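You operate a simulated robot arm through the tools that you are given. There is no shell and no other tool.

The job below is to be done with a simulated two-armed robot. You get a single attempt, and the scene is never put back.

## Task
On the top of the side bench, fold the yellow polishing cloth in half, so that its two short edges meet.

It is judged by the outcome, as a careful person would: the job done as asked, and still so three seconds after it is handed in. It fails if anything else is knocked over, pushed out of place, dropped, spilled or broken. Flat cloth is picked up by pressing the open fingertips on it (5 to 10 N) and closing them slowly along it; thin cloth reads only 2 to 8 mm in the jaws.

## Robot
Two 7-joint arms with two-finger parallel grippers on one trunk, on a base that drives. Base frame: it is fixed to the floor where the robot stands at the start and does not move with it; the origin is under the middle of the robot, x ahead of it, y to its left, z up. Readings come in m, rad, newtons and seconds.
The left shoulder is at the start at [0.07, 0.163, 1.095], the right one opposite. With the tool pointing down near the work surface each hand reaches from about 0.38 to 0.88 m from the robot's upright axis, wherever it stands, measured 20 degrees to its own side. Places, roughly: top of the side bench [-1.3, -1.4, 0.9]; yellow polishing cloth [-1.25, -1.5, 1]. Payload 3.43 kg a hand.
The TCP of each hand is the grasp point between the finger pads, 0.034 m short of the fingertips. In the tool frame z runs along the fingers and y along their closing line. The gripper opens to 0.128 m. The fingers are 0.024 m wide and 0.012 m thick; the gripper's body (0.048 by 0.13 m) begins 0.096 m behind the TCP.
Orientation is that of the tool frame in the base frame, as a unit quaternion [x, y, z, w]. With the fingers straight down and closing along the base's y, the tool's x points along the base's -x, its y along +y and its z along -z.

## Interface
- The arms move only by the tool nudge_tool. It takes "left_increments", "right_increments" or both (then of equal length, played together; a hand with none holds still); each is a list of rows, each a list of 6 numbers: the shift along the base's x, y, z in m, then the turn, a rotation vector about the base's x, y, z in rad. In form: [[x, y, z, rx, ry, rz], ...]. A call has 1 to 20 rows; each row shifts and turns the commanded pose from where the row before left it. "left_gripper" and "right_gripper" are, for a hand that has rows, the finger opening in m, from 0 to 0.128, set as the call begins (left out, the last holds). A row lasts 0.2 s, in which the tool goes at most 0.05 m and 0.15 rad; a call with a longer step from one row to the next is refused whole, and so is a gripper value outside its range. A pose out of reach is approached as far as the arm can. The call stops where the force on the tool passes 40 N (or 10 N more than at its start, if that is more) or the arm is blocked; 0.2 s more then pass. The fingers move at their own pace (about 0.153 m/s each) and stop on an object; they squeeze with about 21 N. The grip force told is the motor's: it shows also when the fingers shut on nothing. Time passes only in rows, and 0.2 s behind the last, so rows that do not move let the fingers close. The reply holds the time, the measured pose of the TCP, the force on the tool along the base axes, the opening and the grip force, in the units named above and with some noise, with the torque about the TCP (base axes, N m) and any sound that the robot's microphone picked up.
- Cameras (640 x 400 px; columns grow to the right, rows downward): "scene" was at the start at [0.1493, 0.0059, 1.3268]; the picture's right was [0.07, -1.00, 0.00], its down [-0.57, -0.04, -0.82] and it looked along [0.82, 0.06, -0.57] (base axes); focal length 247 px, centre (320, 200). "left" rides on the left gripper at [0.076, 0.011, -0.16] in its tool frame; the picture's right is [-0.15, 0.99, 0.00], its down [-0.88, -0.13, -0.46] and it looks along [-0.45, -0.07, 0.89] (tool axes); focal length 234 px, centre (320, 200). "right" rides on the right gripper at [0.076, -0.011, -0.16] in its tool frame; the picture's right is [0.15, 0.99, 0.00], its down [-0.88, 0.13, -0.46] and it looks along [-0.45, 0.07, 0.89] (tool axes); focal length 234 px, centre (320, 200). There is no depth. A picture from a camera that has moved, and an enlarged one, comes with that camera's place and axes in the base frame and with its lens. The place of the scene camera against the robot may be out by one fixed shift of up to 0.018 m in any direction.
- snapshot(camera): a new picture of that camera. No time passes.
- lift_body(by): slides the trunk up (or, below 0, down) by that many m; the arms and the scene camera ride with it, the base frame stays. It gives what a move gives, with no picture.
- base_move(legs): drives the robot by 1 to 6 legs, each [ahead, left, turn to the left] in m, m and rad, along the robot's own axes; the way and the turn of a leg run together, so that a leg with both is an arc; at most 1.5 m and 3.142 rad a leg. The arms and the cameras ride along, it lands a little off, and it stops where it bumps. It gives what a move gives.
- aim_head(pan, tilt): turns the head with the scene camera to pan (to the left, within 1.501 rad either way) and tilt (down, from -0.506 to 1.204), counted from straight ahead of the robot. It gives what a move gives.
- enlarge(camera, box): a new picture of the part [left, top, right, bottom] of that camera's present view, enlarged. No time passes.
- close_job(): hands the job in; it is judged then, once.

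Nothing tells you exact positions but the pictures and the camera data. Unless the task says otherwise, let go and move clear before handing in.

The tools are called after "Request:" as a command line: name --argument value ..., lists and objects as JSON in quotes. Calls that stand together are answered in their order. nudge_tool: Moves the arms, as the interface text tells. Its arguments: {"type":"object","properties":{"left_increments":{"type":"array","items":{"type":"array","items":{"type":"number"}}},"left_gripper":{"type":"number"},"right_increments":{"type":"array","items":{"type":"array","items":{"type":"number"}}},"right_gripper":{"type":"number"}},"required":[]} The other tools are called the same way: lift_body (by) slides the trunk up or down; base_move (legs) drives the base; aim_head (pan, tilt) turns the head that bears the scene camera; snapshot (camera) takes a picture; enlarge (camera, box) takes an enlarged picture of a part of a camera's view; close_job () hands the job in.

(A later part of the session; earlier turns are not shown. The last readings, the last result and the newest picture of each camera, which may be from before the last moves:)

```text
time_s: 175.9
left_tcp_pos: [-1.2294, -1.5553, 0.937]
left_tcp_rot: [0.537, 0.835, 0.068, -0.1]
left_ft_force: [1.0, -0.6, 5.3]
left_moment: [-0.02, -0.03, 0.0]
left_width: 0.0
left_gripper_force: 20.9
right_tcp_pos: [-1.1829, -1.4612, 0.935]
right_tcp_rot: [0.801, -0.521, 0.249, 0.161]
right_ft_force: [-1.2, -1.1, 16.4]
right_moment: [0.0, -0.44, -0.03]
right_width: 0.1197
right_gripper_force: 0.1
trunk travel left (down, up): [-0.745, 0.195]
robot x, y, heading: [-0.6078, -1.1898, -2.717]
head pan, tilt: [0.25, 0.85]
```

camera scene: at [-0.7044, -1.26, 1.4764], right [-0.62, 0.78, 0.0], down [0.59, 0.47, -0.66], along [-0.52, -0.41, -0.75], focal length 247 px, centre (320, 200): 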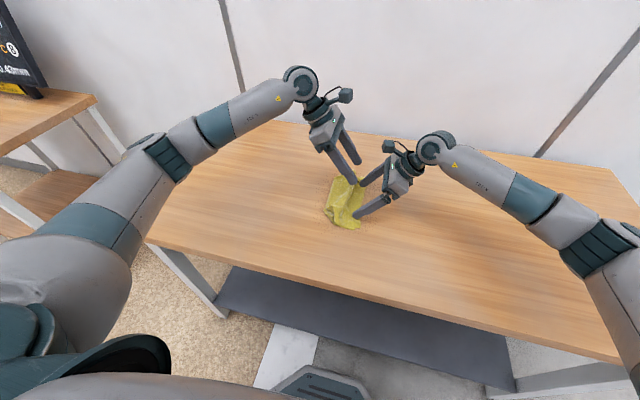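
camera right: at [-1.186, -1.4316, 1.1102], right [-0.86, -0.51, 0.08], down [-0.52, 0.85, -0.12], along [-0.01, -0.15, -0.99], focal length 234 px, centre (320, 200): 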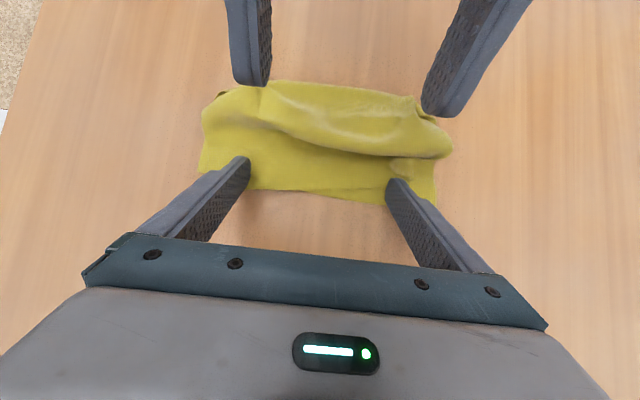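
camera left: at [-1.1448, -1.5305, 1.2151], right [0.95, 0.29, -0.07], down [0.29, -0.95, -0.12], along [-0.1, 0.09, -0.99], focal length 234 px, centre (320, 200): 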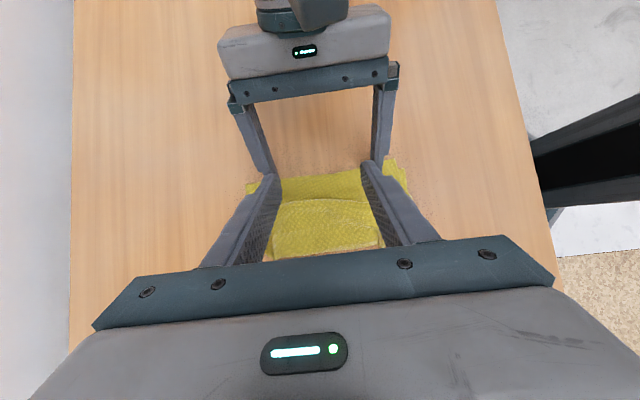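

Light contact at 5 N. I'll slide right in small steps.

Request:
nudge_tool --left_increments '[[0, 0, 0.0006, 0, 0, 0], [-0.0024, 0.0055, 0, 0, 0, 0], [-0.0024, 0.0055, 0, 0, 0, 0], [-0.0024, 0.0055, 0, 0, 0, 0]]'

Request:
enlarge --camera "right" --box '[300, 40, 460, 220]'

Request:
enlarge --camera "left" --box '[220, 80, 420, 240]'

```text
time_s: 176.9
left_tcp_pos: [-1.2346, -1.5375, 0.936]
left_tcp_rot: [0.538, 0.834, 0.069, -0.099]
left_ft_force: [0.4, -0.2, 1.5]
left_moment: [0.0, -0.03, -0.03]
left_width: 0.0003
left_gripper_force: 21.4
right_tcp_pos: [-1.183, -1.4616, 0.9362]
right_tcp_rot: [0.8, -0.521, 0.25, 0.161]
right_ft_force: [-0.6, 0.7, 17.7]
right_moment: [0.05, -0.43, 0.02]
right_width: 0.1192
right_gripper_force: 0.0
trunk travel left (down, up): [-0.745, 0.195]
robot x, y, heading: [-0.6092, -1.1895, -2.721]
head pan, tilt: [0.25, 0.85]
```

```text
2.22 times, centred on (380, 130) of right
camera zoom: at [-1.1858, -1.4311, 1.1101], right [-0.86, -0.51, 0.08], down [-0.52, 0.85, -0.12], along [0.0, -0.15, -0.99], focal length 520 px, centre (187, 356)
```

zoom: 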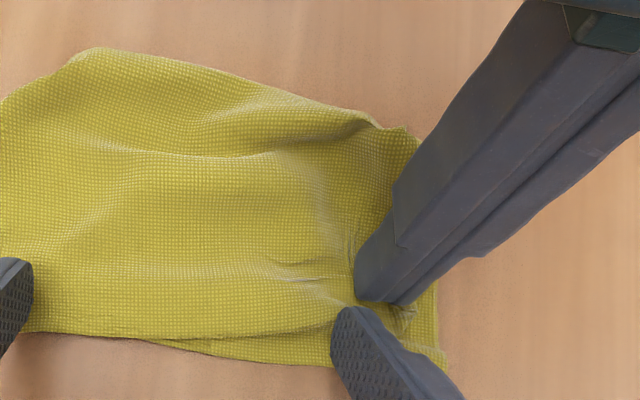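

```text
2.50 times, centred on (320, 160) of left
camera zoom: at [-1.2408, -1.5006, 1.1103], right [0.96, 0.28, -0.03], down [0.28, -0.93, 0.23], along [0.04, -0.23, -0.97], focal length 585 px, centre (320, 300)
```

zoom: 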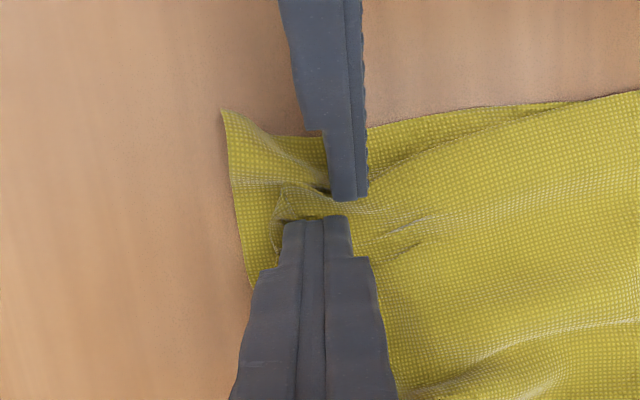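

The lower layer is dragged along too and buckles at the pin. I'll lift the left finger and check how it settles.

Request:
nudge_tool --left_increments '[[0, 0, 0.01, 0, 0, 0], [0, 0, 0.02, 0, 0, 0], [0.002, -0.005, 0.03, 0, 0, 0], [0.01, -0.025, 0.03, 0, 0, 0], [0.01, -0.025, 0.02, 0, 0, 0]]'

Request:
enlarge --camera "right" --box '[180, 10, 480, 220]'

Request:
enlarge --camera "left" --box '[220, 20, 480, 200]'

```text
time_s: 178.1
left_tcp_pos: [-1.2136, -1.5923, 1.0489]
left_tcp_rot: [0.537, 0.835, 0.069, -0.1]
left_ft_force: [-0.3, 0.2, -0.7]
left_moment: [0.01, 0.02, 0.0]
left_width: 0.0001
left_gripper_force: 20.8
right_tcp_pos: [-1.1833, -1.4616, 0.9353]
right_tcp_rot: [0.799, -0.522, 0.249, 0.162]
right_ft_force: [0.1, 0.7, 18.3]
right_moment: [0.03, -0.55, 0.11]
right_width: 0.1194
right_gripper_force: 0.1
trunk travel left (down, up): [-0.745, 0.195]
robot x, y, heading: [-0.6115, -1.194, -2.717]
head pan, tilt: [0.25, 0.85]
```

```text
1.90 times, centred on (330, 115) of right
camera zoom: at [-1.1857, -1.4312, 1.1102], right [-0.86, -0.51, 0.08], down [-0.52, 0.85, -0.12], along [-0.01, -0.15, -0.99], focal length 446 px, centre (301, 362)
```

zoom: 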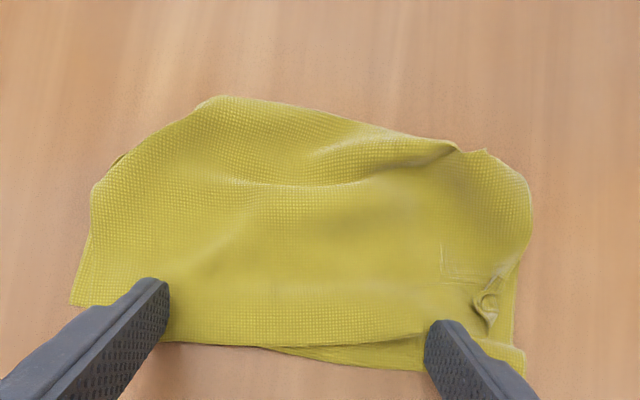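

```text
2.22 times, centred on (350, 110) of left
camera zoom: at [-1.2192, -1.5557, 1.2223], right [0.96, 0.28, -0.03], down [0.28, -0.93, 0.23], along [0.04, -0.23, -0.97], focal length 520 px, centre (253, 400)
```

zoom: 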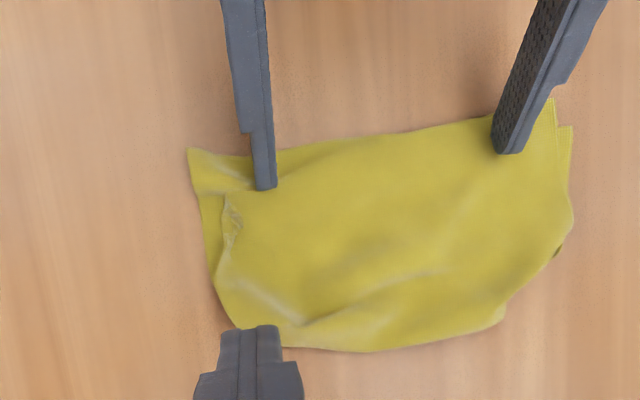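

A small standing curl is left at the top layer's far-right corner, which I can use as a handle. I'll pinch it with the left gripper and draw that corner out to the right.

Request:
nudge_tool --left_increments '[[-0.0108, 0.0171, 0, 0, 0, 0], [-0.0108, 0.0171, -0.02, 0, 0, 0], [-0.0107, 0.0172, -0.03, 0, 0, 0], [0, 0, -0.03, 0, 0, 0], [0, 0, -0.012, 0, 0, 0], [0, 0, 0, 0, 0, 0]]' --left_gripper 0.035

Request:
enlarge --camera "left" --box '[240, 110, 400, 230]'

Request:
enlarge --camera "right" --box '[340, 80, 460, 220]'

```text
time_s: 179.5
left_tcp_pos: [-1.2477, -1.5404, 0.9557]
left_tcp_rot: [0.538, 0.834, 0.069, -0.099]
left_ft_force: [-0.2, -0.4, -0.2]
left_moment: [-0.01, -0.02, -0.01]
left_width: 0.0348
left_gripper_force: 0.1
right_tcp_pos: [-1.1836, -1.4625, 0.9363]
right_tcp_rot: [0.8, -0.521, 0.25, 0.161]
right_ft_force: [-0.9, -0.7, 18.0]
right_moment: [0.06, -0.5, 0.04]
right_width: 0.1192
right_gripper_force: 0.1
trunk travel left (down, up): [-0.745, 0.195]
robot x, y, heading: [-0.6072, -1.1881, -2.721]
head pan, tilt: [0.25, 0.85]
```

```text
3.33 times, centred on (320, 170) of left
camera zoom: at [-1.2528, -1.504, 1.129], right [0.96, 0.28, -0.03], down [0.28, -0.93, 0.23], along [0.04, -0.23, -0.97], focal length 781 px, centre (320, 300)
```

zoom: 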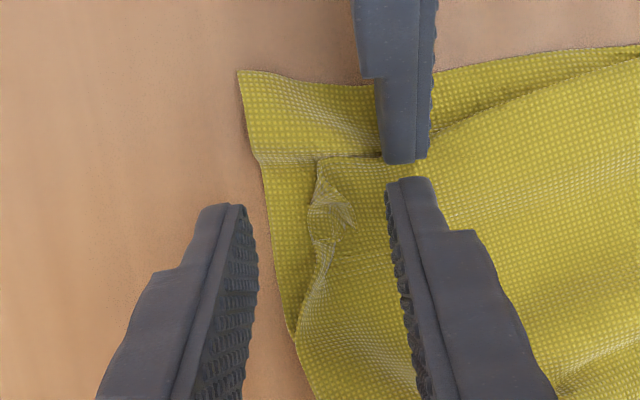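

```text
2.86 times, centred on (400, 150) of right
camera zoom: at [-1.1858, -1.4311, 1.1101], right [-0.86, -0.51, 0.08], down [-0.52, 0.85, -0.12], along [-0.01, -0.15, -0.99], focal length 669 px, centre (91, 343)
```

zoom: 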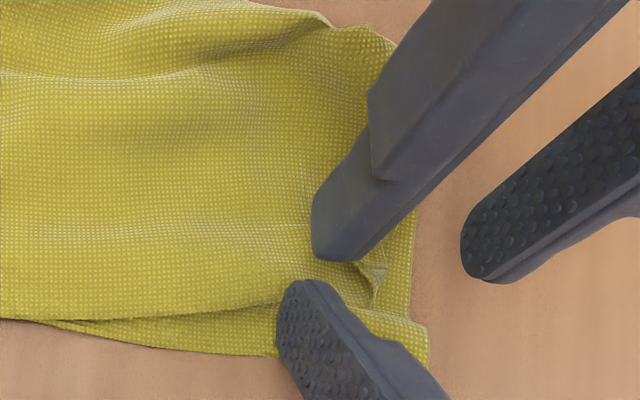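

Request:
nudge_tool --left_increments '[[-0.0058, -0.0091, 0, 0, 0, 0], [0, 0, -0.008, 0, 0, 0], [0, 0, -0.005, 0, 0, 0], [0, 0, 0, 0, 0, 0]]'

Request:
enlarge --camera "left" --box '[240, 110, 400, 230]'

```text
time_s: 180.5
left_tcp_pos: [-1.252, -1.5506, 0.9419]
left_tcp_rot: [0.538, 0.834, 0.07, -0.099]
left_ft_force: [-0.8, 0.0, 1.4]
left_moment: [0.02, 0.03, -0.03]
left_width: 0.0346
left_gripper_force: 0.0
right_tcp_pos: [-1.1842, -1.4619, 0.9373]
right_tcp_rot: [0.8, -0.521, 0.25, 0.16]
right_ft_force: [-0.6, -0.5, 18.4]
right_moment: [0.07, -0.55, 0.03]
right_width: 0.1193
right_gripper_force: 0.0
trunk travel left (down, up): [-0.745, 0.195]
robot x, y, heading: [-0.6129, -1.1885, -2.718]
head pan, tilt: [0.25, 0.85]
```

```text
3.33 times, centred on (320, 170) of left
camera zoom: at [-1.2571, -1.5136, 1.1158], right [0.96, 0.28, -0.03], down [0.28, -0.93, 0.23], along [0.04, -0.23, -0.97], focal length 781 px, centre (320, 300)
```

zoom: 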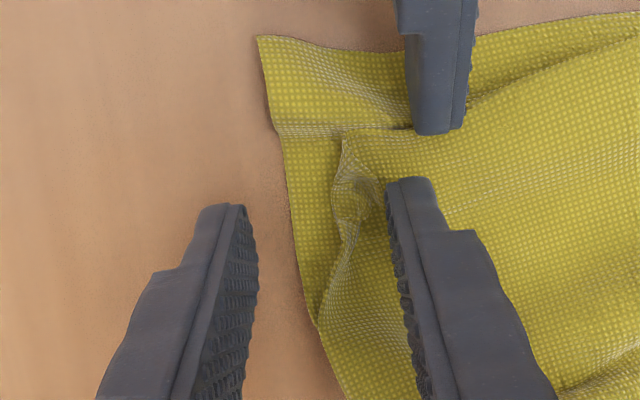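

I'll leave that corner and use a smoothing stroke instead: with closed left fingertips leaning left, I'll iron from the crease toward the right at the far side, so the slack in the top layer moves to its right edge.

Request:
nudge_tool --left_increments '[[0, 0, 0.02, 0, 0, 0], [0, 0, 0.03, 0, 0, 0], [0.0179, -0.0204, 0.01, 0.107, 0.047, 0], [0.0179, -0.0204, 0, 0.107, 0.047, 0], [0.0179, -0.0204, 0, 0.107, 0.047, 0], [0, 0, -0.03, 0, 0, 0], [0, 0, -0.025, 0, 0, 0], [0, 0, 0, 0, 0, 0]]' --left_gripper 0.0

Request:
enlarge --camera "right" --box '[180, 10, 480, 220]'

Request:
enlarge --camera "left" --box '[220, 80, 480, 240]'

```text
time_s: 182.3
left_tcp_pos: [-1.199, -1.6117, 0.9459]
left_tcp_rot: [0.519, 0.804, 0.164, -0.241]
left_ft_force: [0.6, 0.1, 1.0]
left_moment: [0.01, 0.0, 0.03]
left_width: 0.0015
left_gripper_force: 21.0
right_tcp_pos: [-1.1835, -1.4617, 0.9354]
right_tcp_rot: [0.8, -0.521, 0.25, 0.161]
right_ft_force: [0.6, 1.3, 17.2]
right_moment: [0.0, -0.44, 0.0]
right_width: 0.1194
right_gripper_force: 0.2
trunk travel left (down, up): [-0.745, 0.195]
robot x, y, heading: [-0.6114, -1.1899, -2.719]
head pan, tilt: [0.25, 0.85]
```

```text
1.90 times, centred on (330, 115) of right
camera zoom: at [-1.1859, -1.4309, 1.1101], right [-0.86, -0.51, 0.08], down [-0.52, 0.85, -0.12], along [0.0, -0.15, -0.99], focal length 446 px, centre (301, 362)
```

zoom: 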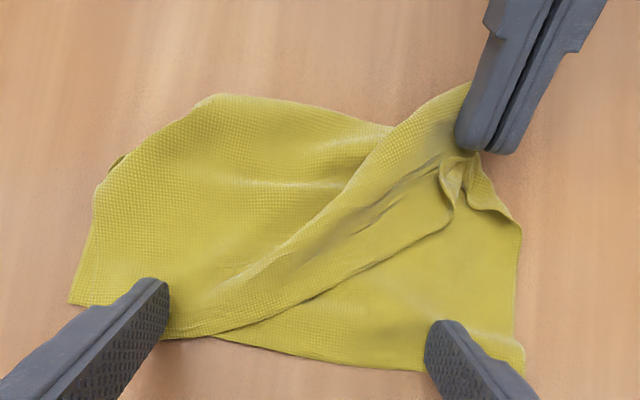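

```text
2.46 times, centred on (350, 160) of left
camera zoom: at [-1.1791, -1.6312, 1.1208], right [0.95, 0.29, -0.07], down [0.29, -0.95, -0.12], along [-0.1, 0.09, -0.99], focal length 576 px, centre (246, 298)
```

zoom: 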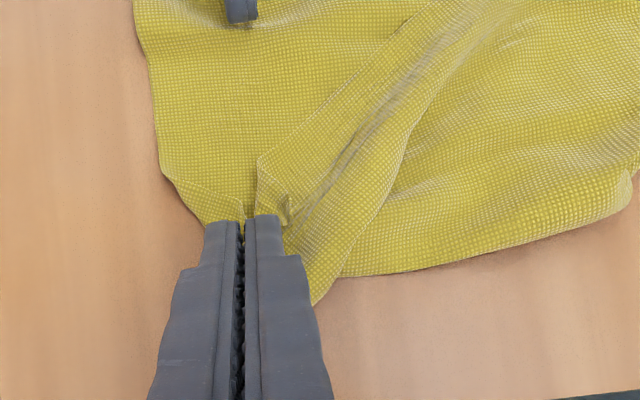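

The left gripper had caught the top layer's far edge as it closed, and drew it left. That's useful: I now hold that corner, so I'll carry it to the right and outward to line up with the lower corner.

Request:
nudge_tool --left_increments '[[0, 0, 0.008, 0, 0, 0], [-0.0118, 0.0105, 0.006, 0, 0, 0], [-0.0118, 0.0105, 0, 0, 0, 0], [-0.0118, 0.0105, 0, 0, 0, 0], [-0.0118, 0.0105, 0, 0, 0, 0], [-0.0118, 0.0105, 0, 0, 0, 0], [0, 0, 0, 0, 0, 0]]'

Request:
enlarge --camera "right" --box '[180, 10, 480, 220]'

Request:
enlarge --camera "left" --box '[220, 80, 480, 240]'

```text
time_s: 183.9
left_tcp_pos: [-1.2574, -1.5599, 0.9612]
left_tcp_rot: [0.518, 0.804, 0.164, -0.242]
left_ft_force: [-0.2, 0.0, 0.7]
left_moment: [0.01, 0.01, 0.03]
left_width: 0.0012
left_gripper_force: 21.0
right_tcp_pos: [-1.1823, -1.4621, 0.936]
right_tcp_rot: [0.8, -0.522, 0.248, 0.161]
right_ft_force: [-0.6, 1.5, 16.1]
right_moment: [0.07, -0.43, 0.0]
right_width: 0.1196
right_gripper_force: 0.1
trunk travel left (down, up): [-0.745, 0.195]
robot x, y, heading: [-0.6075, -1.1891, -2.718]
head pan, tilt: [0.25, 0.85]
```

```text
1.90 times, centred on (330, 115) of right
camera zoom: at [-1.1857, -1.4311, 1.1101], right [-0.86, -0.51, 0.08], down [-0.52, 0.85, -0.12], along [-0.01, -0.15, -0.99], focal length 446 px, centre (301, 362)
```

zoom: 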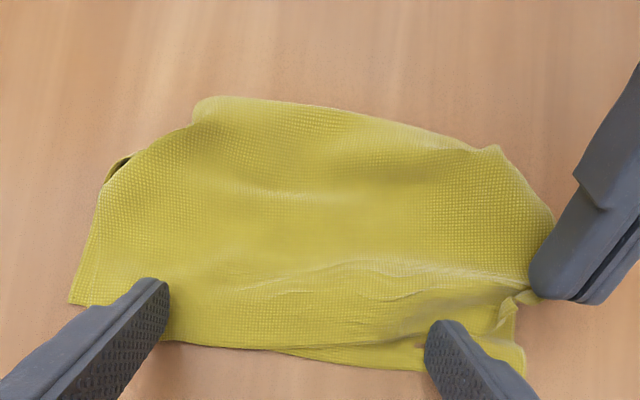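

```text
2.46 times, centred on (350, 160) of left
camera zoom: at [-1.2377, -1.5789, 1.1352], right [0.95, 0.29, -0.07], down [0.28, -0.95, -0.12], along [-0.1, 0.09, -0.99], focal length 576 px, centre (246, 298)
```

zoom: 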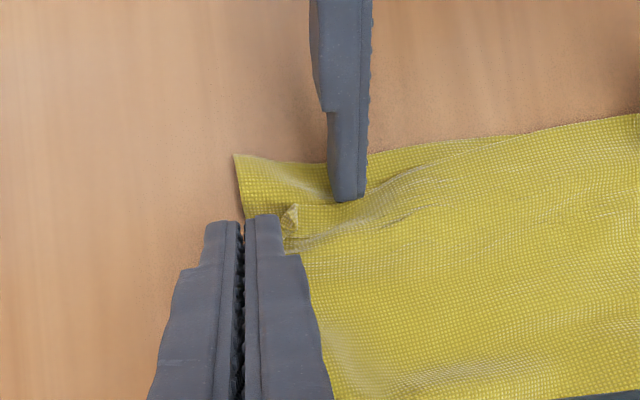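

Very good: the two right edges now coincide along most of their length. The right hand's far finger blocks the last bit, so I'll lift the right hand away and then bring the held corner 2–3 cm further right.

Request:
nudge_tool --right_increments '[[0, 0, 0.006, 0, 0, 0], [0, 0, 0.02, 0, 0, 0], [-0.008, 0.018, 0.03, 0, 0, 0], [-0.012, 0.027, 0.02, 0, 0, 0]]'

Request:
enlarge --camera "right" --box '[200, 20, 480, 200]'

Request:
enlarge --camera "left" --box '[220, 80, 480, 240]'

```text
time_s: 184.9
left_tcp_pos: [-1.2586, -1.5593, 0.9585]
left_tcp_rot: [0.518, 0.804, 0.164, -0.241]
left_ft_force: [0.0, -1.0, 0.0]
left_moment: [-0.02, 0.02, 0.01]
left_width: 0.0015
left_gripper_force: 21.1
right_tcp_pos: [-1.2036, -1.4164, 1.0109]
right_tcp_rot: [0.8, -0.521, 0.251, 0.16]
right_ft_force: [0.1, 0.1, 0.3]
right_moment: [-0.02, -0.01, 0.02]
right_width: 0.1203
right_gripper_force: 0.0
trunk travel left (down, up): [-0.745, 0.195]
robot x, y, heading: [-0.6076, -1.1934, -2.715]
head pan, tilt: [0.25, 0.85]
```

```text
2.22 times, centred on (340, 110) of right
camera zoom: at [-1.2064, -1.3853, 1.1849], right [-0.86, -0.51, 0.08], down [-0.52, 0.85, -0.12], along [0.0, -0.15, -0.99], focal length 520 px, centre (276, 400)
```

zoom: 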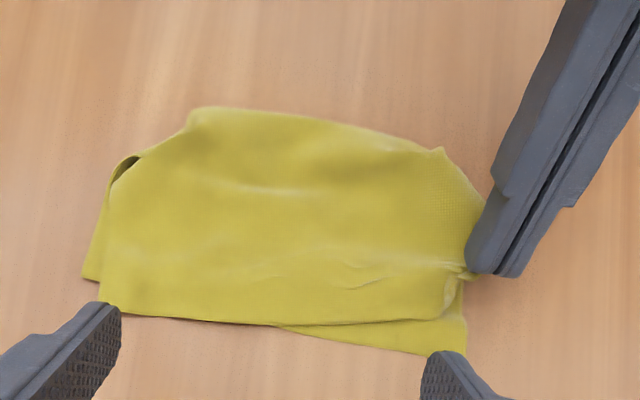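

```text
2.46 times, centred on (350, 160) of left
camera zoom: at [-1.2393, -1.5785, 1.1341], right [0.95, 0.29, -0.07], down [0.28, -0.95, -0.11], along [-0.1, 0.09, -0.99], focal length 576 px, centre (246, 298)
```

zoom: 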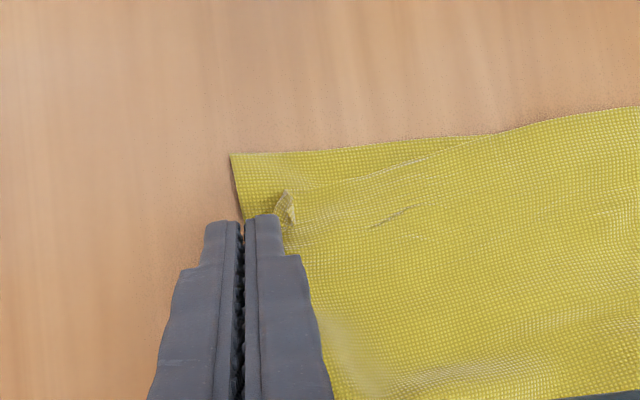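

Now I can see both layers clearly: the top layer is turned slightly, past the lower edge at the near end and about 2 cm short at the far end. I'll bring the held corner 2.2 cm right, set it down and let go.

Request:
nudge_tool --left_increments '[[-0.0038, 0.0052, 0, 0, 0, 0], [-0.0038, 0.0052, 0, 0, 0, 0], [-0.0038, 0.0052, -0.004, 0, 0, 0], [-0.0018, 0.004, -0.006, 0, 0, 0], [0, 0, -0.006, 0, 0, 0], [0, 0, 0, 0, 0, 0]]'

Request:
enlarge --camera "right" --box '[200, 20, 480, 200]'

Request:
enlarge --camera "left" --box '[220, 80, 480, 240]'

```text
time_s: 186.3
left_tcp_pos: [-1.2707, -1.5403, 0.9426]
left_tcp_rot: [0.518, 0.804, 0.165, -0.241]
left_ft_force: [-0.1, 1.1, 0.6]
left_moment: [-0.01, 0.01, 0.0]
left_width: 0.0014
left_gripper_force: 21.0
right_tcp_pos: [-1.2035, -1.4171, 1.0112]
right_tcp_rot: [0.8, -0.521, 0.25, 0.16]
right_ft_force: [0.0, 0.4, 0.1]
right_moment: [-0.02, 0.02, -0.02]
right_width: 0.12
right_gripper_force: 0.0
trunk travel left (down, up): [-0.745, 0.195]
robot x, y, heading: [-0.6135, -1.1911, -2.721]
head pan, tilt: [0.25, 0.85]
```

```text
2.22 times, centred on (340, 110) of right
camera zoom: at [-1.2063, -1.3865, 1.1847], right [-0.86, -0.51, 0.08], down [-0.52, 0.85, -0.12], along [0.0, -0.15, -0.99], focal length 520 px, centre (276, 400)
```

zoom: 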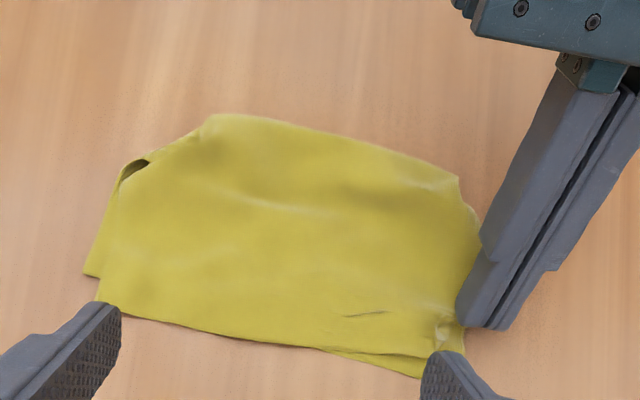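

```text
2.46 times, centred on (350, 160) of left
camera zoom: at [-1.2523, -1.5599, 1.1175], right [0.95, 0.29, -0.07], down [0.28, -0.95, -0.12], along [-0.1, 0.09, -0.99], focal length 576 px, centre (246, 298)
```

zoom: 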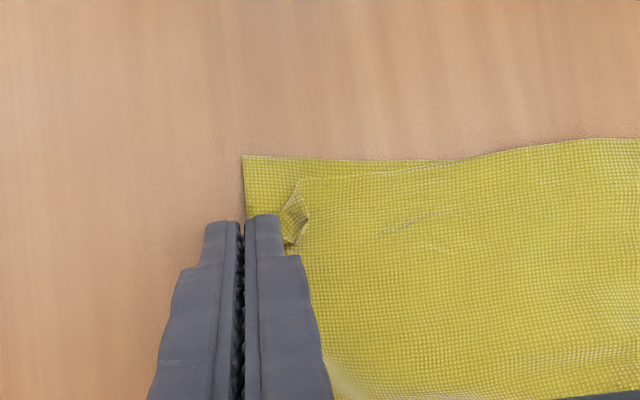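

The edges now coincide within about a centimetre. I'll release the left gripper carefully and lift away.

Request:
nudge_tool --left_increments '[[0, 0, 0, 0, 0, 0], [0, 0, 0, 0, 0, 0]]' --left_gripper 0.012

Request:
nudge_tool --left_increments '[[0.001, -0.0025, 0.006, 0, 0, 0], [0.003, -0.007, 0.015, 0, 0, 0], [0.006, -0.013, 0.025, 0, 0, 0], [0.01, -0.022, 0.03, 0, 0, 0], [0.012, -0.028, 0.03, 0, 0, 0]]' --left_gripper 0.02

Request:
enlarge --camera "right" --box '[200, 20, 480, 200]'

Request:
enlarge --camera "left" --box '[220, 20, 500, 200]'

Request:
enlarge --camera "scene" --box '[300, 140, 420, 240]'

```text
time_s: 186.9
left_tcp_pos: [-1.272, -1.5397, 0.9425]
left_tcp_rot: [0.518, 0.804, 0.164, -0.241]
left_ft_force: [1.4, -0.2, 0.4]
left_moment: [0.04, -0.01, 0.02]
left_width: 0.0121
left_gripper_force: 0.0
right_tcp_pos: [-1.2036, -1.4172, 1.0094]
right_tcp_rot: [0.8, -0.521, 0.25, 0.16]
right_ft_force: [0.5, -0.6, 0.3]
right_moment: [-0.02, -0.02, -0.01]
right_width: 0.12
right_gripper_force: 0.2
trunk travel left (down, up): [-0.745, 0.195]
robot x, y, heading: [-0.6099, -1.1925, -2.719]
head pan, tilt: [0.25, 0.85]
```

```text
time_s: 188.1
left_tcp_pos: [-1.238, -1.6163, 1.0493]
left_tcp_rot: [0.518, 0.803, 0.165, -0.242]
left_ft_force: [1.5, 0.5, 0.5]
left_moment: [0.0, -0.02, -0.02]
left_width: 0.0201
left_gripper_force: 0.0
right_tcp_pos: [-1.2024, -1.4178, 1.0103]
right_tcp_rot: [0.8, -0.522, 0.249, 0.161]
right_ft_force: [0.5, 0.3, -0.5]
right_moment: [0.0, 0.01, 0.02]
right_width: 0.1198
right_gripper_force: 0.1
trunk travel left (down, up): [-0.745, 0.195]
robot x, y, heading: [-0.6099, -1.1928, -2.72]
head pan, tilt: [0.25, 0.85]
```

```text
2.22 times, centred on (340, 110) of right
camera zoom: at [-1.2055, -1.3869, 1.1851], right [-0.86, -0.51, 0.08], down [-0.52, 0.85, -0.12], along [0.0, -0.15, -0.99], focal length 520 px, centre (276, 400)
```

zoom: 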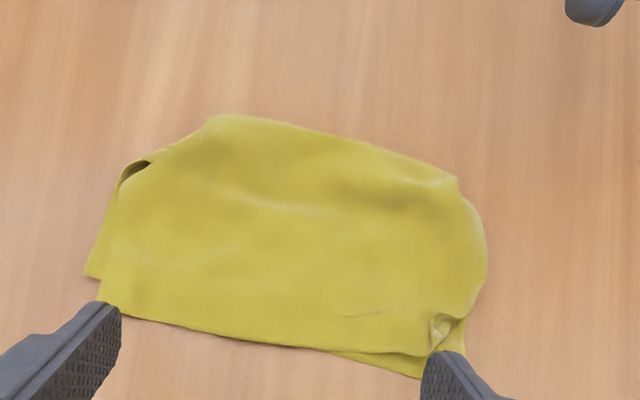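

```text
2.22 times, centred on (360, 110) of left
camera zoom: at [-1.2179, -1.6352, 1.2238], right [0.95, 0.29, -0.07], down [0.28, -0.95, -0.12], along [-0.1, 0.09, -0.99], focal length 520 px, centre (231, 400)
```

zoom: 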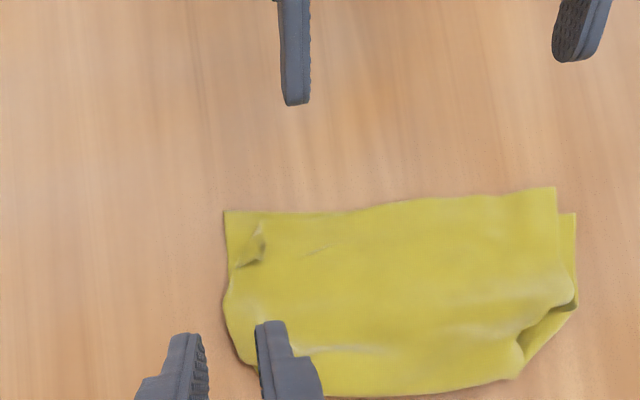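

```text
4.00 times, centred on (360, 190) of scene
camera zoom: at [-0.7053, -1.2606, 1.4761], right [-0.62, 0.78, 0.0], down [0.59, 0.47, -0.66], along [-0.52, -0.41, -0.75], focal length 990 px, centre (160, 240)
```

zoom: 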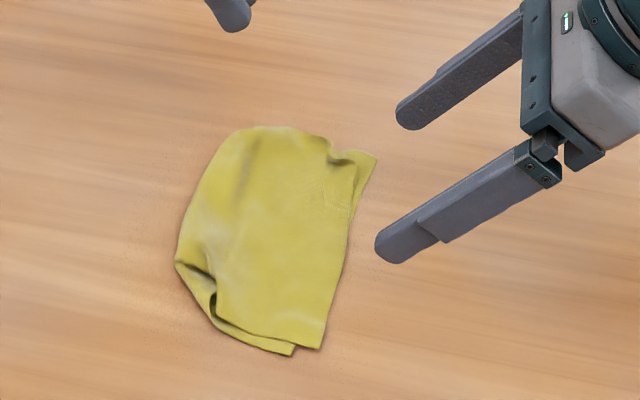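

The fold is now good: corners agree within about 2 cm and the crease is nearly at mid-length. I'll improve the near end, where the top edge sticks out about 1.7 cm. First I'll move the right hand clear, then use the closed left fingers to rake that edge back flush.

Request:
nudge_tool --right_increments '[[-0.012, 0.027, 0.02, 0, 0, 0], [-0.016, 0.037, 0.02, 0, 0, 0], [-0.016, 0.037, 0.01, 0, 0, 0]]'

Request:
nudge_tool --left_increments '[[0.0208, 0.033, 0, 0, 0, 0], [0.0208, 0.033, -0.005, 0, 0, 0], [0.0208, 0.033, -0.01, 0, 0, 0], [0.0208, 0.033, -0.01, 0, 0, 0], [0.0208, 0.033, -0.01, 0, 0, 0], [0.0208, 0.033, -0.01, 0, 0, 0], [0, 0, 0, 0, 0, 0]]' --left_gripper 0.0

Request:
snapshot --camera "left"

Request:
snapshot --camera "scene"

```text
time_s: 188.9
left_tcp_pos: [-1.2383, -1.6144, 1.0488]
left_tcp_rot: [0.518, 0.805, 0.164, -0.241]
left_ft_force: [-0.5, -0.1, 0.4]
left_moment: [-0.02, -0.04, 0.04]
left_width: 0.02
left_gripper_force: 0.1
right_tcp_pos: [-1.2484, -1.316, 1.0597]
right_tcp_rot: [0.8, -0.521, 0.251, 0.16]
right_ft_force: [0.8, 1.5, 1.0]
right_moment: [-0.02, 0.02, -0.02]
right_width: 0.1202
right_gripper_force: 0.0
trunk travel left (down, up): [-0.745, 0.195]
robot x, y, heading: [-0.6095, -1.1896, -2.713]
head pan, tilt: [0.25, 0.85]
```

```text
time_s: 190.5
left_tcp_pos: [-1.1143, -1.4142, 1.0057]
left_tcp_rot: [0.518, 0.804, 0.164, -0.242]
left_ft_force: [0.3, 0.0, -0.3]
left_moment: [0.0, -0.03, -0.01]
left_width: 0.0
left_gripper_force: 21.2
right_tcp_pos: [-1.2488, -1.3177, 1.0611]
right_tcp_rot: [0.8, -0.521, 0.25, 0.16]
right_ft_force: [0.4, 0.6, -0.3]
right_moment: [-0.01, -0.06, -0.03]
right_width: 0.1205
right_gripper_force: 0.1
trunk travel left (down, up): [-0.745, 0.195]
robot x, y, heading: [-0.6132, -1.1869, -2.718]
head pan, tilt: [0.25, 0.85]
```

```text
taken
camera left: at [-1.0959, -1.4351, 1.1806], right [0.95, 0.29, -0.07], down [0.28, -0.95, -0.12], along [-0.1, 0.09, -0.99], focal length 234 px, centre (320, 200)
```

left: 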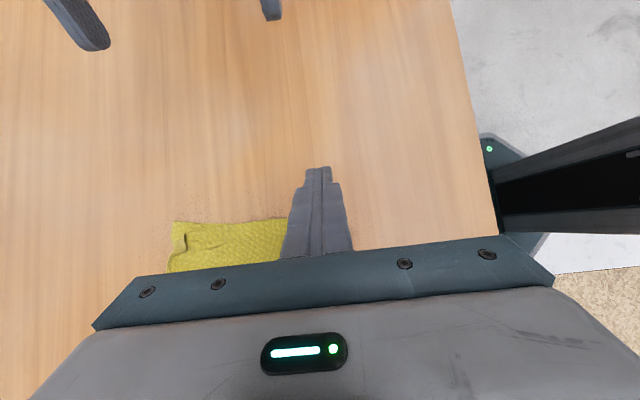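

```text
taken
camera scene: at [-0.7064, -1.2604, 1.4761], right [-0.62, 0.78, 0.0], down [0.59, 0.47, -0.66], along [-0.52, -0.41, -0.75], focal length 247 px, centre (320, 200)
```

scene: 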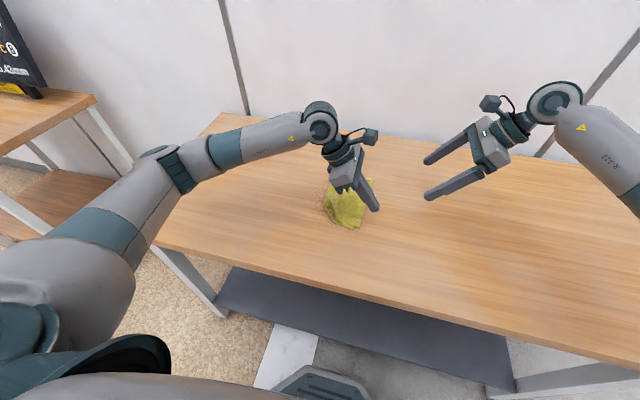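

The left fingertips are just right of the near-right corner. I'll lower them to skim the bench.

Request:
nudge_tool --left_increments '[[0, 0, -0.03, 0, 0, 0], [0, 0, -0.025, 0, 0, 0], [0, 0, -0.01, 0, 0, 0], [0, 0, 0, 0, 0, 0]]'

Request:
enlarge --camera "left" --box '[150, 120, 400, 280]'

Request:
enlarge --camera "scene" --box '[310, 150, 410, 240]'

```text
time_s: 191.5
left_tcp_pos: [-1.1168, -1.4151, 0.939]
left_tcp_rot: [0.518, 0.804, 0.165, -0.241]
left_ft_force: [-0.1, -0.6, -0.4]
left_moment: [0.03, -0.01, 0.01]
left_width: 0.0001
left_gripper_force: 21.2
right_tcp_pos: [-1.2493, -1.3163, 1.0606]
right_tcp_rot: [0.8, -0.522, 0.249, 0.16]
right_ft_force: [1.4, 0.0, -0.6]
right_moment: [0.0, 0.01, 0.02]
right_width: 0.1201
right_gripper_force: 0.1
trunk travel left (down, up): [-0.745, 0.195]
robot x, y, heading: [-0.6098, -1.1903, -2.713]
head pan, tilt: [0.25, 0.85]
```

```text
2.50 times, centred on (275, 200) of left
camera zoom: at [-1.0967, -1.4352, 1.1142], right [0.95, 0.29, -0.07], down [0.28, -0.95, -0.12], along [-0.1, 0.09, -0.99], focal length 585 px, centre (432, 200)
```

zoom: 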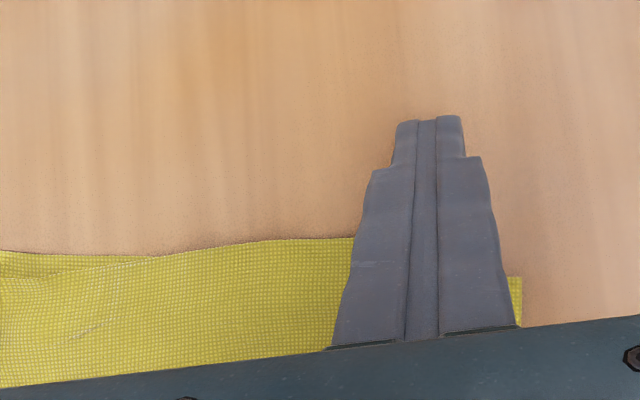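

```text
4.44 times, centred on (360, 195) of scene
camera zoom: at [-0.7064, -1.2601, 1.4761], right [-0.62, 0.78, 0.0], down [0.59, 0.47, -0.66], along [-0.52, -0.41, -0.75], focal length 1100 px, centre (142, 222)
```

zoom: 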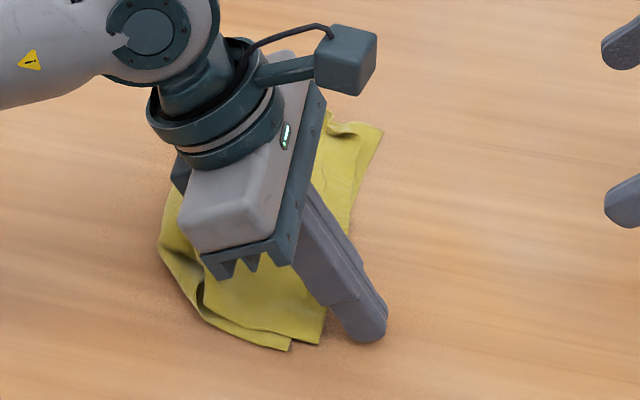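

Request:
nudge_tool --left_increments '[[0, 0, -0.0025, 0, 0, 0], [0, 0, -0.0015, 0, 0, 0], [0, 0, 0, 0, 0, 0], [0, 0, 0, 0, 0, 0]]'

```text
time_s: 192.5
left_tcp_pos: [-1.115, -1.415, 0.9366]
left_tcp_rot: [0.518, 0.804, 0.164, -0.24]
left_ft_force: [0.1, -0.5, -0.1]
left_moment: [-0.03, 0.0, 0.0]
left_width: 0.0
left_gripper_force: 20.9
right_tcp_pos: [-1.2502, -1.3154, 1.0605]
right_tcp_rot: [0.8, -0.522, 0.25, 0.16]
right_ft_force: [-0.6, 0.3, -0.8]
right_moment: [-0.01, 0.0, -0.01]
right_width: 0.1203
right_gripper_force: 0.1
trunk travel left (down, up): [-0.745, 0.195]
robot x, y, heading: [-0.6092, -1.188, -2.716]
head pan, tilt: [0.25, 0.85]
```

Request:
nudge_tool --left_increments '[[0, 0, -0.0015, 0, 0, 0], [0, 0, -0.0005, 0, 0, 0], [0, 0, 0, 0, 0, 0], [0, 0, 0, 0, 0, 0]]'

```text
time_s: 193.5
left_tcp_pos: [-1.114, -1.4163, 0.9351]
left_tcp_rot: [0.519, 0.803, 0.165, -0.242]
left_ft_force: [0.0, -2.2, 9.6]
left_moment: [0.0, 0.01, 0.0]
left_width: 0.0
left_gripper_force: 20.4
right_tcp_pos: [-1.2475, -1.3184, 1.0611]
right_tcp_rot: [0.8, -0.522, 0.249, 0.161]
right_ft_force: [0.6, 0.6, -0.2]
right_moment: [-0.01, 0.0, -0.04]
right_width: 0.1203
right_gripper_force: 0.0
trunk travel left (down, up): [-0.745, 0.195]
robot x, y, heading: [-0.61, -1.1907, -2.719]
head pan, tilt: [0.25, 0.85]
```

The tips touch the bench. I'll ease up slightly and rake left about 3.5 cm in total.

Request:
nudge_tool --left_increments '[[0, 0, 0.0012, 0, 0, 0], [0.0028, -0.0064, 0, 0, 0, 0], [0.0028, -0.0064, 0, 0, 0, 0], [0.0028, -0.0064, 0, 0, 0, 0], [0.0024, -0.0055, 0, 0, 0, 0], [0, 0, 0, 0, 0, 0]]'

Request:
enlarge --camera "left" --box '[150, 120, 400, 280]'

Request:
enlarge --camera "scene" --box '[310, 150, 410, 240]'

```text
time_s: 194.9
left_tcp_pos: [-1.1042, -1.4407, 0.9355]
left_tcp_rot: [0.518, 0.804, 0.165, -0.241]
left_ft_force: [-0.1, -0.2, 1.4]
left_moment: [0.03, -0.01, -0.05]
left_width: 0.0002
left_gripper_force: 21.1
right_tcp_pos: [-1.2478, -1.3159, 1.061]
right_tcp_rot: [0.8, -0.522, 0.249, 0.16]
right_ft_force: [0.1, 0.2, 0.6]
right_moment: [-0.03, -0.05, 0.04]
right_width: 0.1201
right_gripper_force: 0.0
trunk travel left (down, up): [-0.745, 0.195]
robot x, y, heading: [-0.6105, -1.1916, -2.72]
head pan, tilt: [0.25, 0.85]
```

```text
2.50 times, centred on (275, 200) of left
camera zoom: at [-1.084, -1.4597, 1.1095], right [0.95, 0.29, -0.07], down [0.29, -0.95, -0.11], along [-0.1, 0.09, -0.99], focal length 585 px, centre (432, 200)
```

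zoom: 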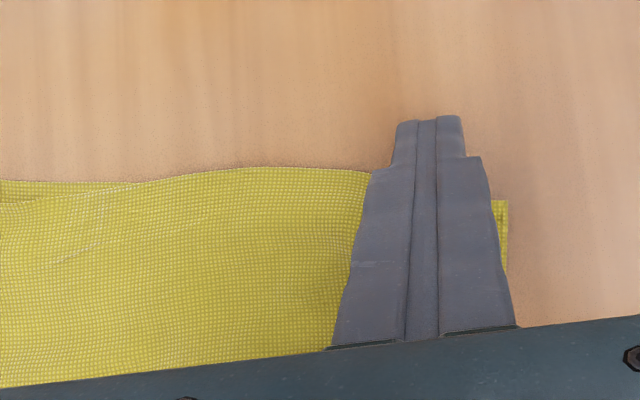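

```text
4.44 times, centred on (360, 195) of scene
camera zoom: at [-0.7061, -1.2597, 1.4761], right [-0.62, 0.78, 0.0], down [0.59, 0.47, -0.66], along [-0.52, -0.41, -0.75], focal length 1100 px, centre (142, 222)
```

zoom: 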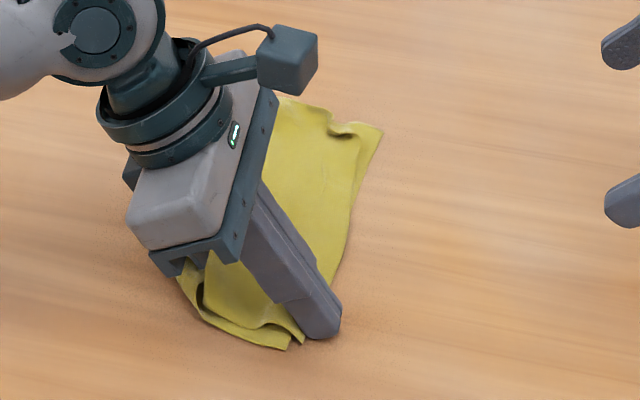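

Request:
nudge_tool --left_increments '[[0.0024, -0.0055, 0, 0, 0, 0], [0.0024, -0.0055, 0, 0, 0, 0], [0, 0, 0, 0, 0, 0]]'

Request:
enlarge --camera "left" --box '[150, 120, 400, 280]'

Request:
enlarge --camera "scene" --box '[320, 170, 400, 240]'

```text
time_s: 195.7
left_tcp_pos: [-1.0995, -1.4514, 0.9352]
left_tcp_rot: [0.518, 0.804, 0.165, -0.241]
left_ft_force: [-0.2, -0.9, -0.5]
left_moment: [0.02, 0.02, 0.06]
left_width: 0.0
left_gripper_force: 20.9
right_tcp_pos: [-1.249, -1.3175, 1.0592]
right_tcp_rot: [0.8, -0.522, 0.249, 0.16]
right_ft_force: [-0.1, 0.2, -1.3]
right_moment: [0.02, 0.0, 0.02]
right_width: 0.1204
right_gripper_force: 0.1
trunk travel left (down, up): [-0.745, 0.195]
robot x, y, heading: [-0.6093, -1.1931, -2.719]
head pan, tilt: [0.25, 0.85]
```

```text
2.50 times, centred on (275, 200) of left
camera zoom: at [-1.0792, -1.4703, 1.1102], right [0.95, 0.29, -0.07], down [0.28, -0.95, -0.12], along [-0.1, 0.09, -0.99], focal length 585 px, centre (432, 200)
```

zoom: 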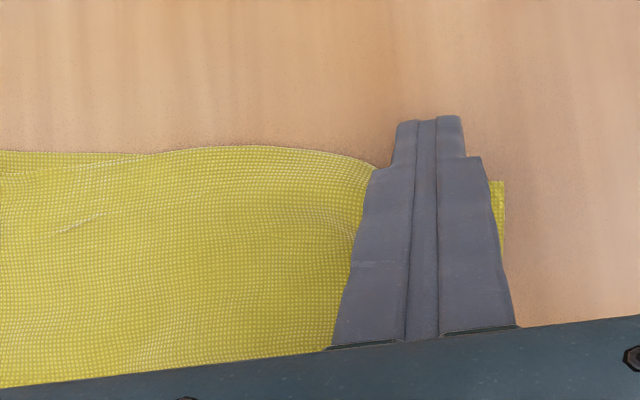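

```text
5.71 times, centred on (360, 205) of scene
camera zoom: at [-0.7066, -1.2599, 1.4761], right [-0.62, 0.78, 0.0], down [0.59, 0.47, -0.66], along [-0.52, -0.41, -0.75], focal length 1414 px, centre (91, 171)
```

zoom: 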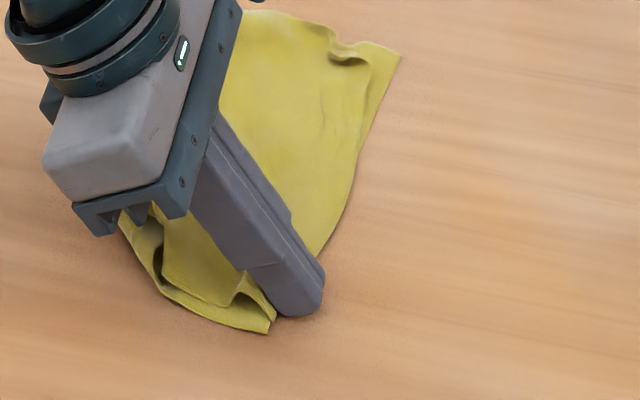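

The near top edge is now flush with the lower edge. I'll lift the left hand and look at how it stays.

Request:
nudge_tool --left_increments '[[0, 0, 0.012, 0, 0, 0], [-0.004, 0.009, 0.03, 0, 0, 0], [0.0, 0.0, 0.04, 0, 0, 0], [0.016, -0.037, 0.03, 0, 0, 0], [0.018, -0.04, 0.02, 0, 0, 0], [0.018, -0.04, 0.0, 0, 0, 0], [0.018, -0.04, 0.0, 0, 0, 0]]'

Request:
enlarge --camera "scene" --box '[310, 150, 410, 240]'

Request:
snapshot --camera "left"

Request:
snapshot --camera "right"

```text
refused: row 4 steps farther than a row can; nothing moved
```

```text
4.44 times, centred on (360, 195) of scene
camera zoom: at [-0.7066, -1.2599, 1.4761], right [-0.62, 0.78, 0.0], down [0.59, 0.47, -0.66], along [-0.52, -0.41, -0.75], focal length 1100 px, centre (142, 222)
```

zoom: 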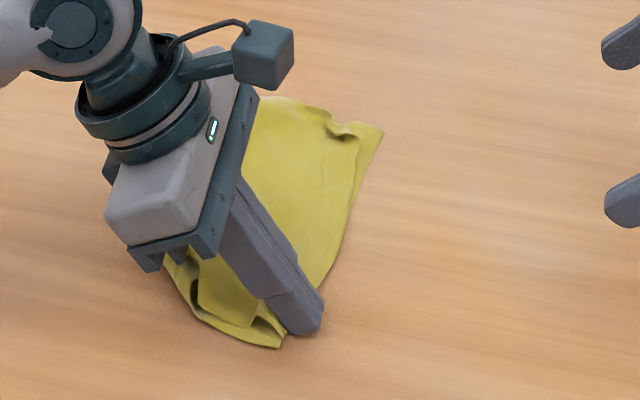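

```text
taken
camera left: at [-1.0792, -1.4703, 1.1102], right [0.95, 0.29, -0.07], down [0.28, -0.95, -0.12], along [-0.1, 0.09, -0.99], focal length 234 px, centre (320, 200)
```

left: 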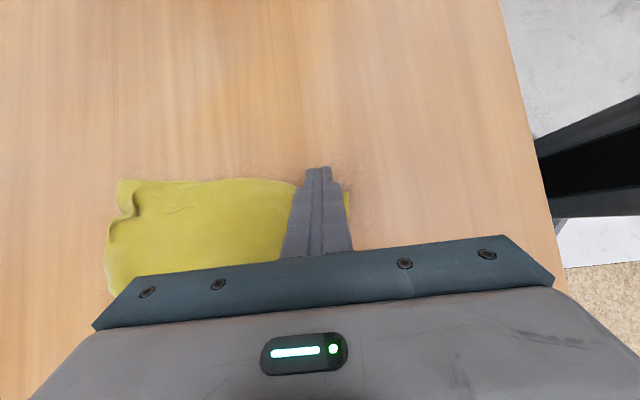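

```text
taken
camera right: at [-1.2514, -1.286, 1.2346], right [-0.86, -0.51, 0.08], down [-0.52, 0.85, -0.12], along [0.0, -0.15, -0.99], focal length 234 px, centre (320, 200)
```

right: 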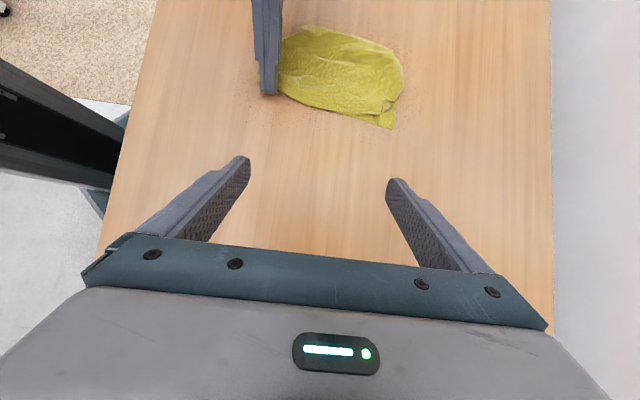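

Request:
enlarge --camera "right" --box '[230, 10, 430, 150]'

```text
2.86 times, centred on (330, 80) of right
camera zoom: at [-1.2514, -1.286, 1.2346], right [-0.86, -0.51, 0.08], down [-0.52, 0.85, -0.12], along [0.0, -0.15, -0.99], focal length 669 px, centre (291, 543)
```

zoom: 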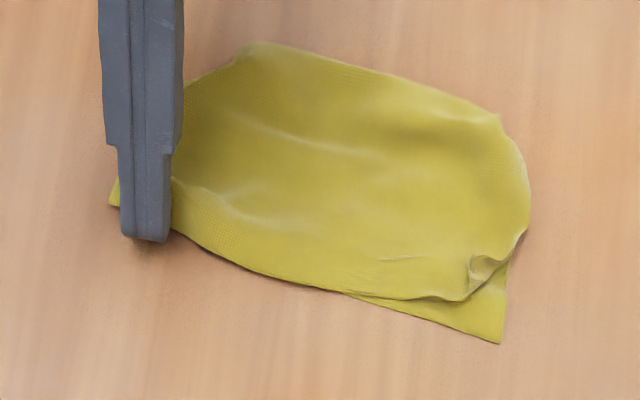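

While the left hand still holds the near edge in place, I'll pin the near border (both layers) with the closed right fingertips.

Request:
nudge_tool --right_increments '[[0.0212, -0.0283, -0.01, 0, 0, 0], [0.0212, -0.0283, -0.01, 0, 0, 0], [0.0212, -0.0283, -0.02, 0, 0, 0], [0.0212, -0.0283, -0.025, 0, 0, 0], [0.0211, -0.0281, -0.025, 0, 0, 0], [0, 0, -0.02, 0, 0, 0], [0, 0, 0, 0, 0, 0]]' --right_gripper 0.0

Request:
snapshot --camera "right"

```text
time_s: 197.3
left_tcp_pos: [-1.0988, -1.4511, 0.9362]
left_tcp_rot: [0.517, 0.804, 0.164, -0.241]
left_ft_force: [-0.2, -0.2, -0.3]
left_moment: [-0.03, 0.0, -0.01]
left_width: 0.0003
left_gripper_force: 21.3
right_tcp_pos: [-1.1416, -1.4591, 0.9503]
right_tcp_rot: [0.8, -0.522, 0.25, 0.16]
right_ft_force: [-0.7, -0.1, 0.3]
right_moment: [-0.03, 0.01, 0.04]
right_width: 0.0
right_gripper_force: 21.0
trunk travel left (down, up): [-0.745, 0.195]
robot x, y, heading: [-0.611, -1.1948, -2.714]
head pan, tilt: [0.25, 0.85]
```

```text
taken
camera right: at [-1.1438, -1.4284, 1.1252], right [-0.86, -0.51, 0.08], down [-0.52, 0.85, -0.12], along [0.0, -0.15, -0.99], focal length 234 px, centre (320, 200)
```

right: 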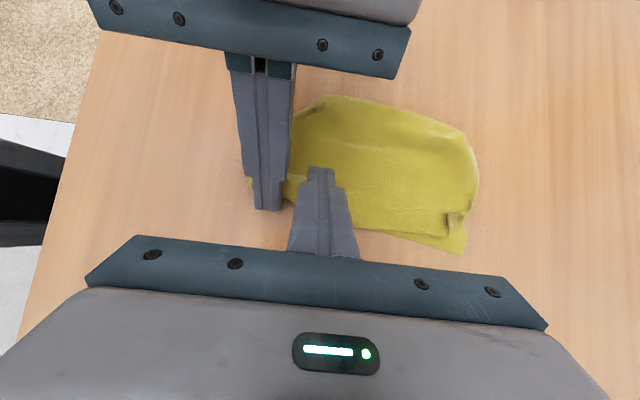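

Request:
nudge_tool --right_increments '[[0, 0, -0.008, 0, 0, 0], [0, 0, -0.004, 0, 0, 0], [0, 0, -0.002, 0, 0, 0], [0, 0, 0, 0, 0, 0]]'

Request:
nudge_tool --right_increments '[[0, 0, -0.0015, 0, 0, 0], [0, 0, 0, 0, 0, 0], [0, 0, 0, 0, 0, 0]]'

```text
time_s: 198.3
left_tcp_pos: [-1.0992, -1.4505, 0.9357]
left_tcp_rot: [0.518, 0.804, 0.164, -0.241]
left_ft_force: [0.3, -0.6, -0.3]
left_moment: [-0.01, 0.04, 0.0]
left_width: 0.0001
left_gripper_force: 21.1
right_tcp_pos: [-1.1427, -1.4578, 0.9367]
right_tcp_rot: [0.8, -0.522, 0.25, 0.16]
right_ft_force: [-0.4, -0.1, -0.5]
right_moment: [0.0, 0.03, -0.01]
right_width: 0.0
right_gripper_force: 20.7
trunk travel left (down, up): [-0.745, 0.195]
robot x, y, heading: [-0.6115, -1.1864, -2.715]
head pan, tilt: [0.25, 0.85]
```

```text
time_s: 199.1
left_tcp_pos: [-1.0983, -1.4493, 0.9358]
left_tcp_rot: [0.519, 0.803, 0.165, -0.241]
left_ft_force: [-0.6, 0.5, 0.6]
left_moment: [-0.02, -0.04, -0.02]
left_width: 0.0
left_gripper_force: 20.9
right_tcp_pos: [-1.1414, -1.4582, 0.9359]
right_tcp_rot: [0.8, -0.522, 0.25, 0.161]
right_ft_force: [-1.8, 0.7, 6.4]
right_moment: [-0.05, 0.0, 0.02]
right_width: 0.0001
right_gripper_force: 20.5
trunk travel left (down, up): [-0.745, 0.195]
robot x, y, heading: [-0.6115, -1.1951, -2.718]
head pan, tilt: [0.25, 0.85]
```

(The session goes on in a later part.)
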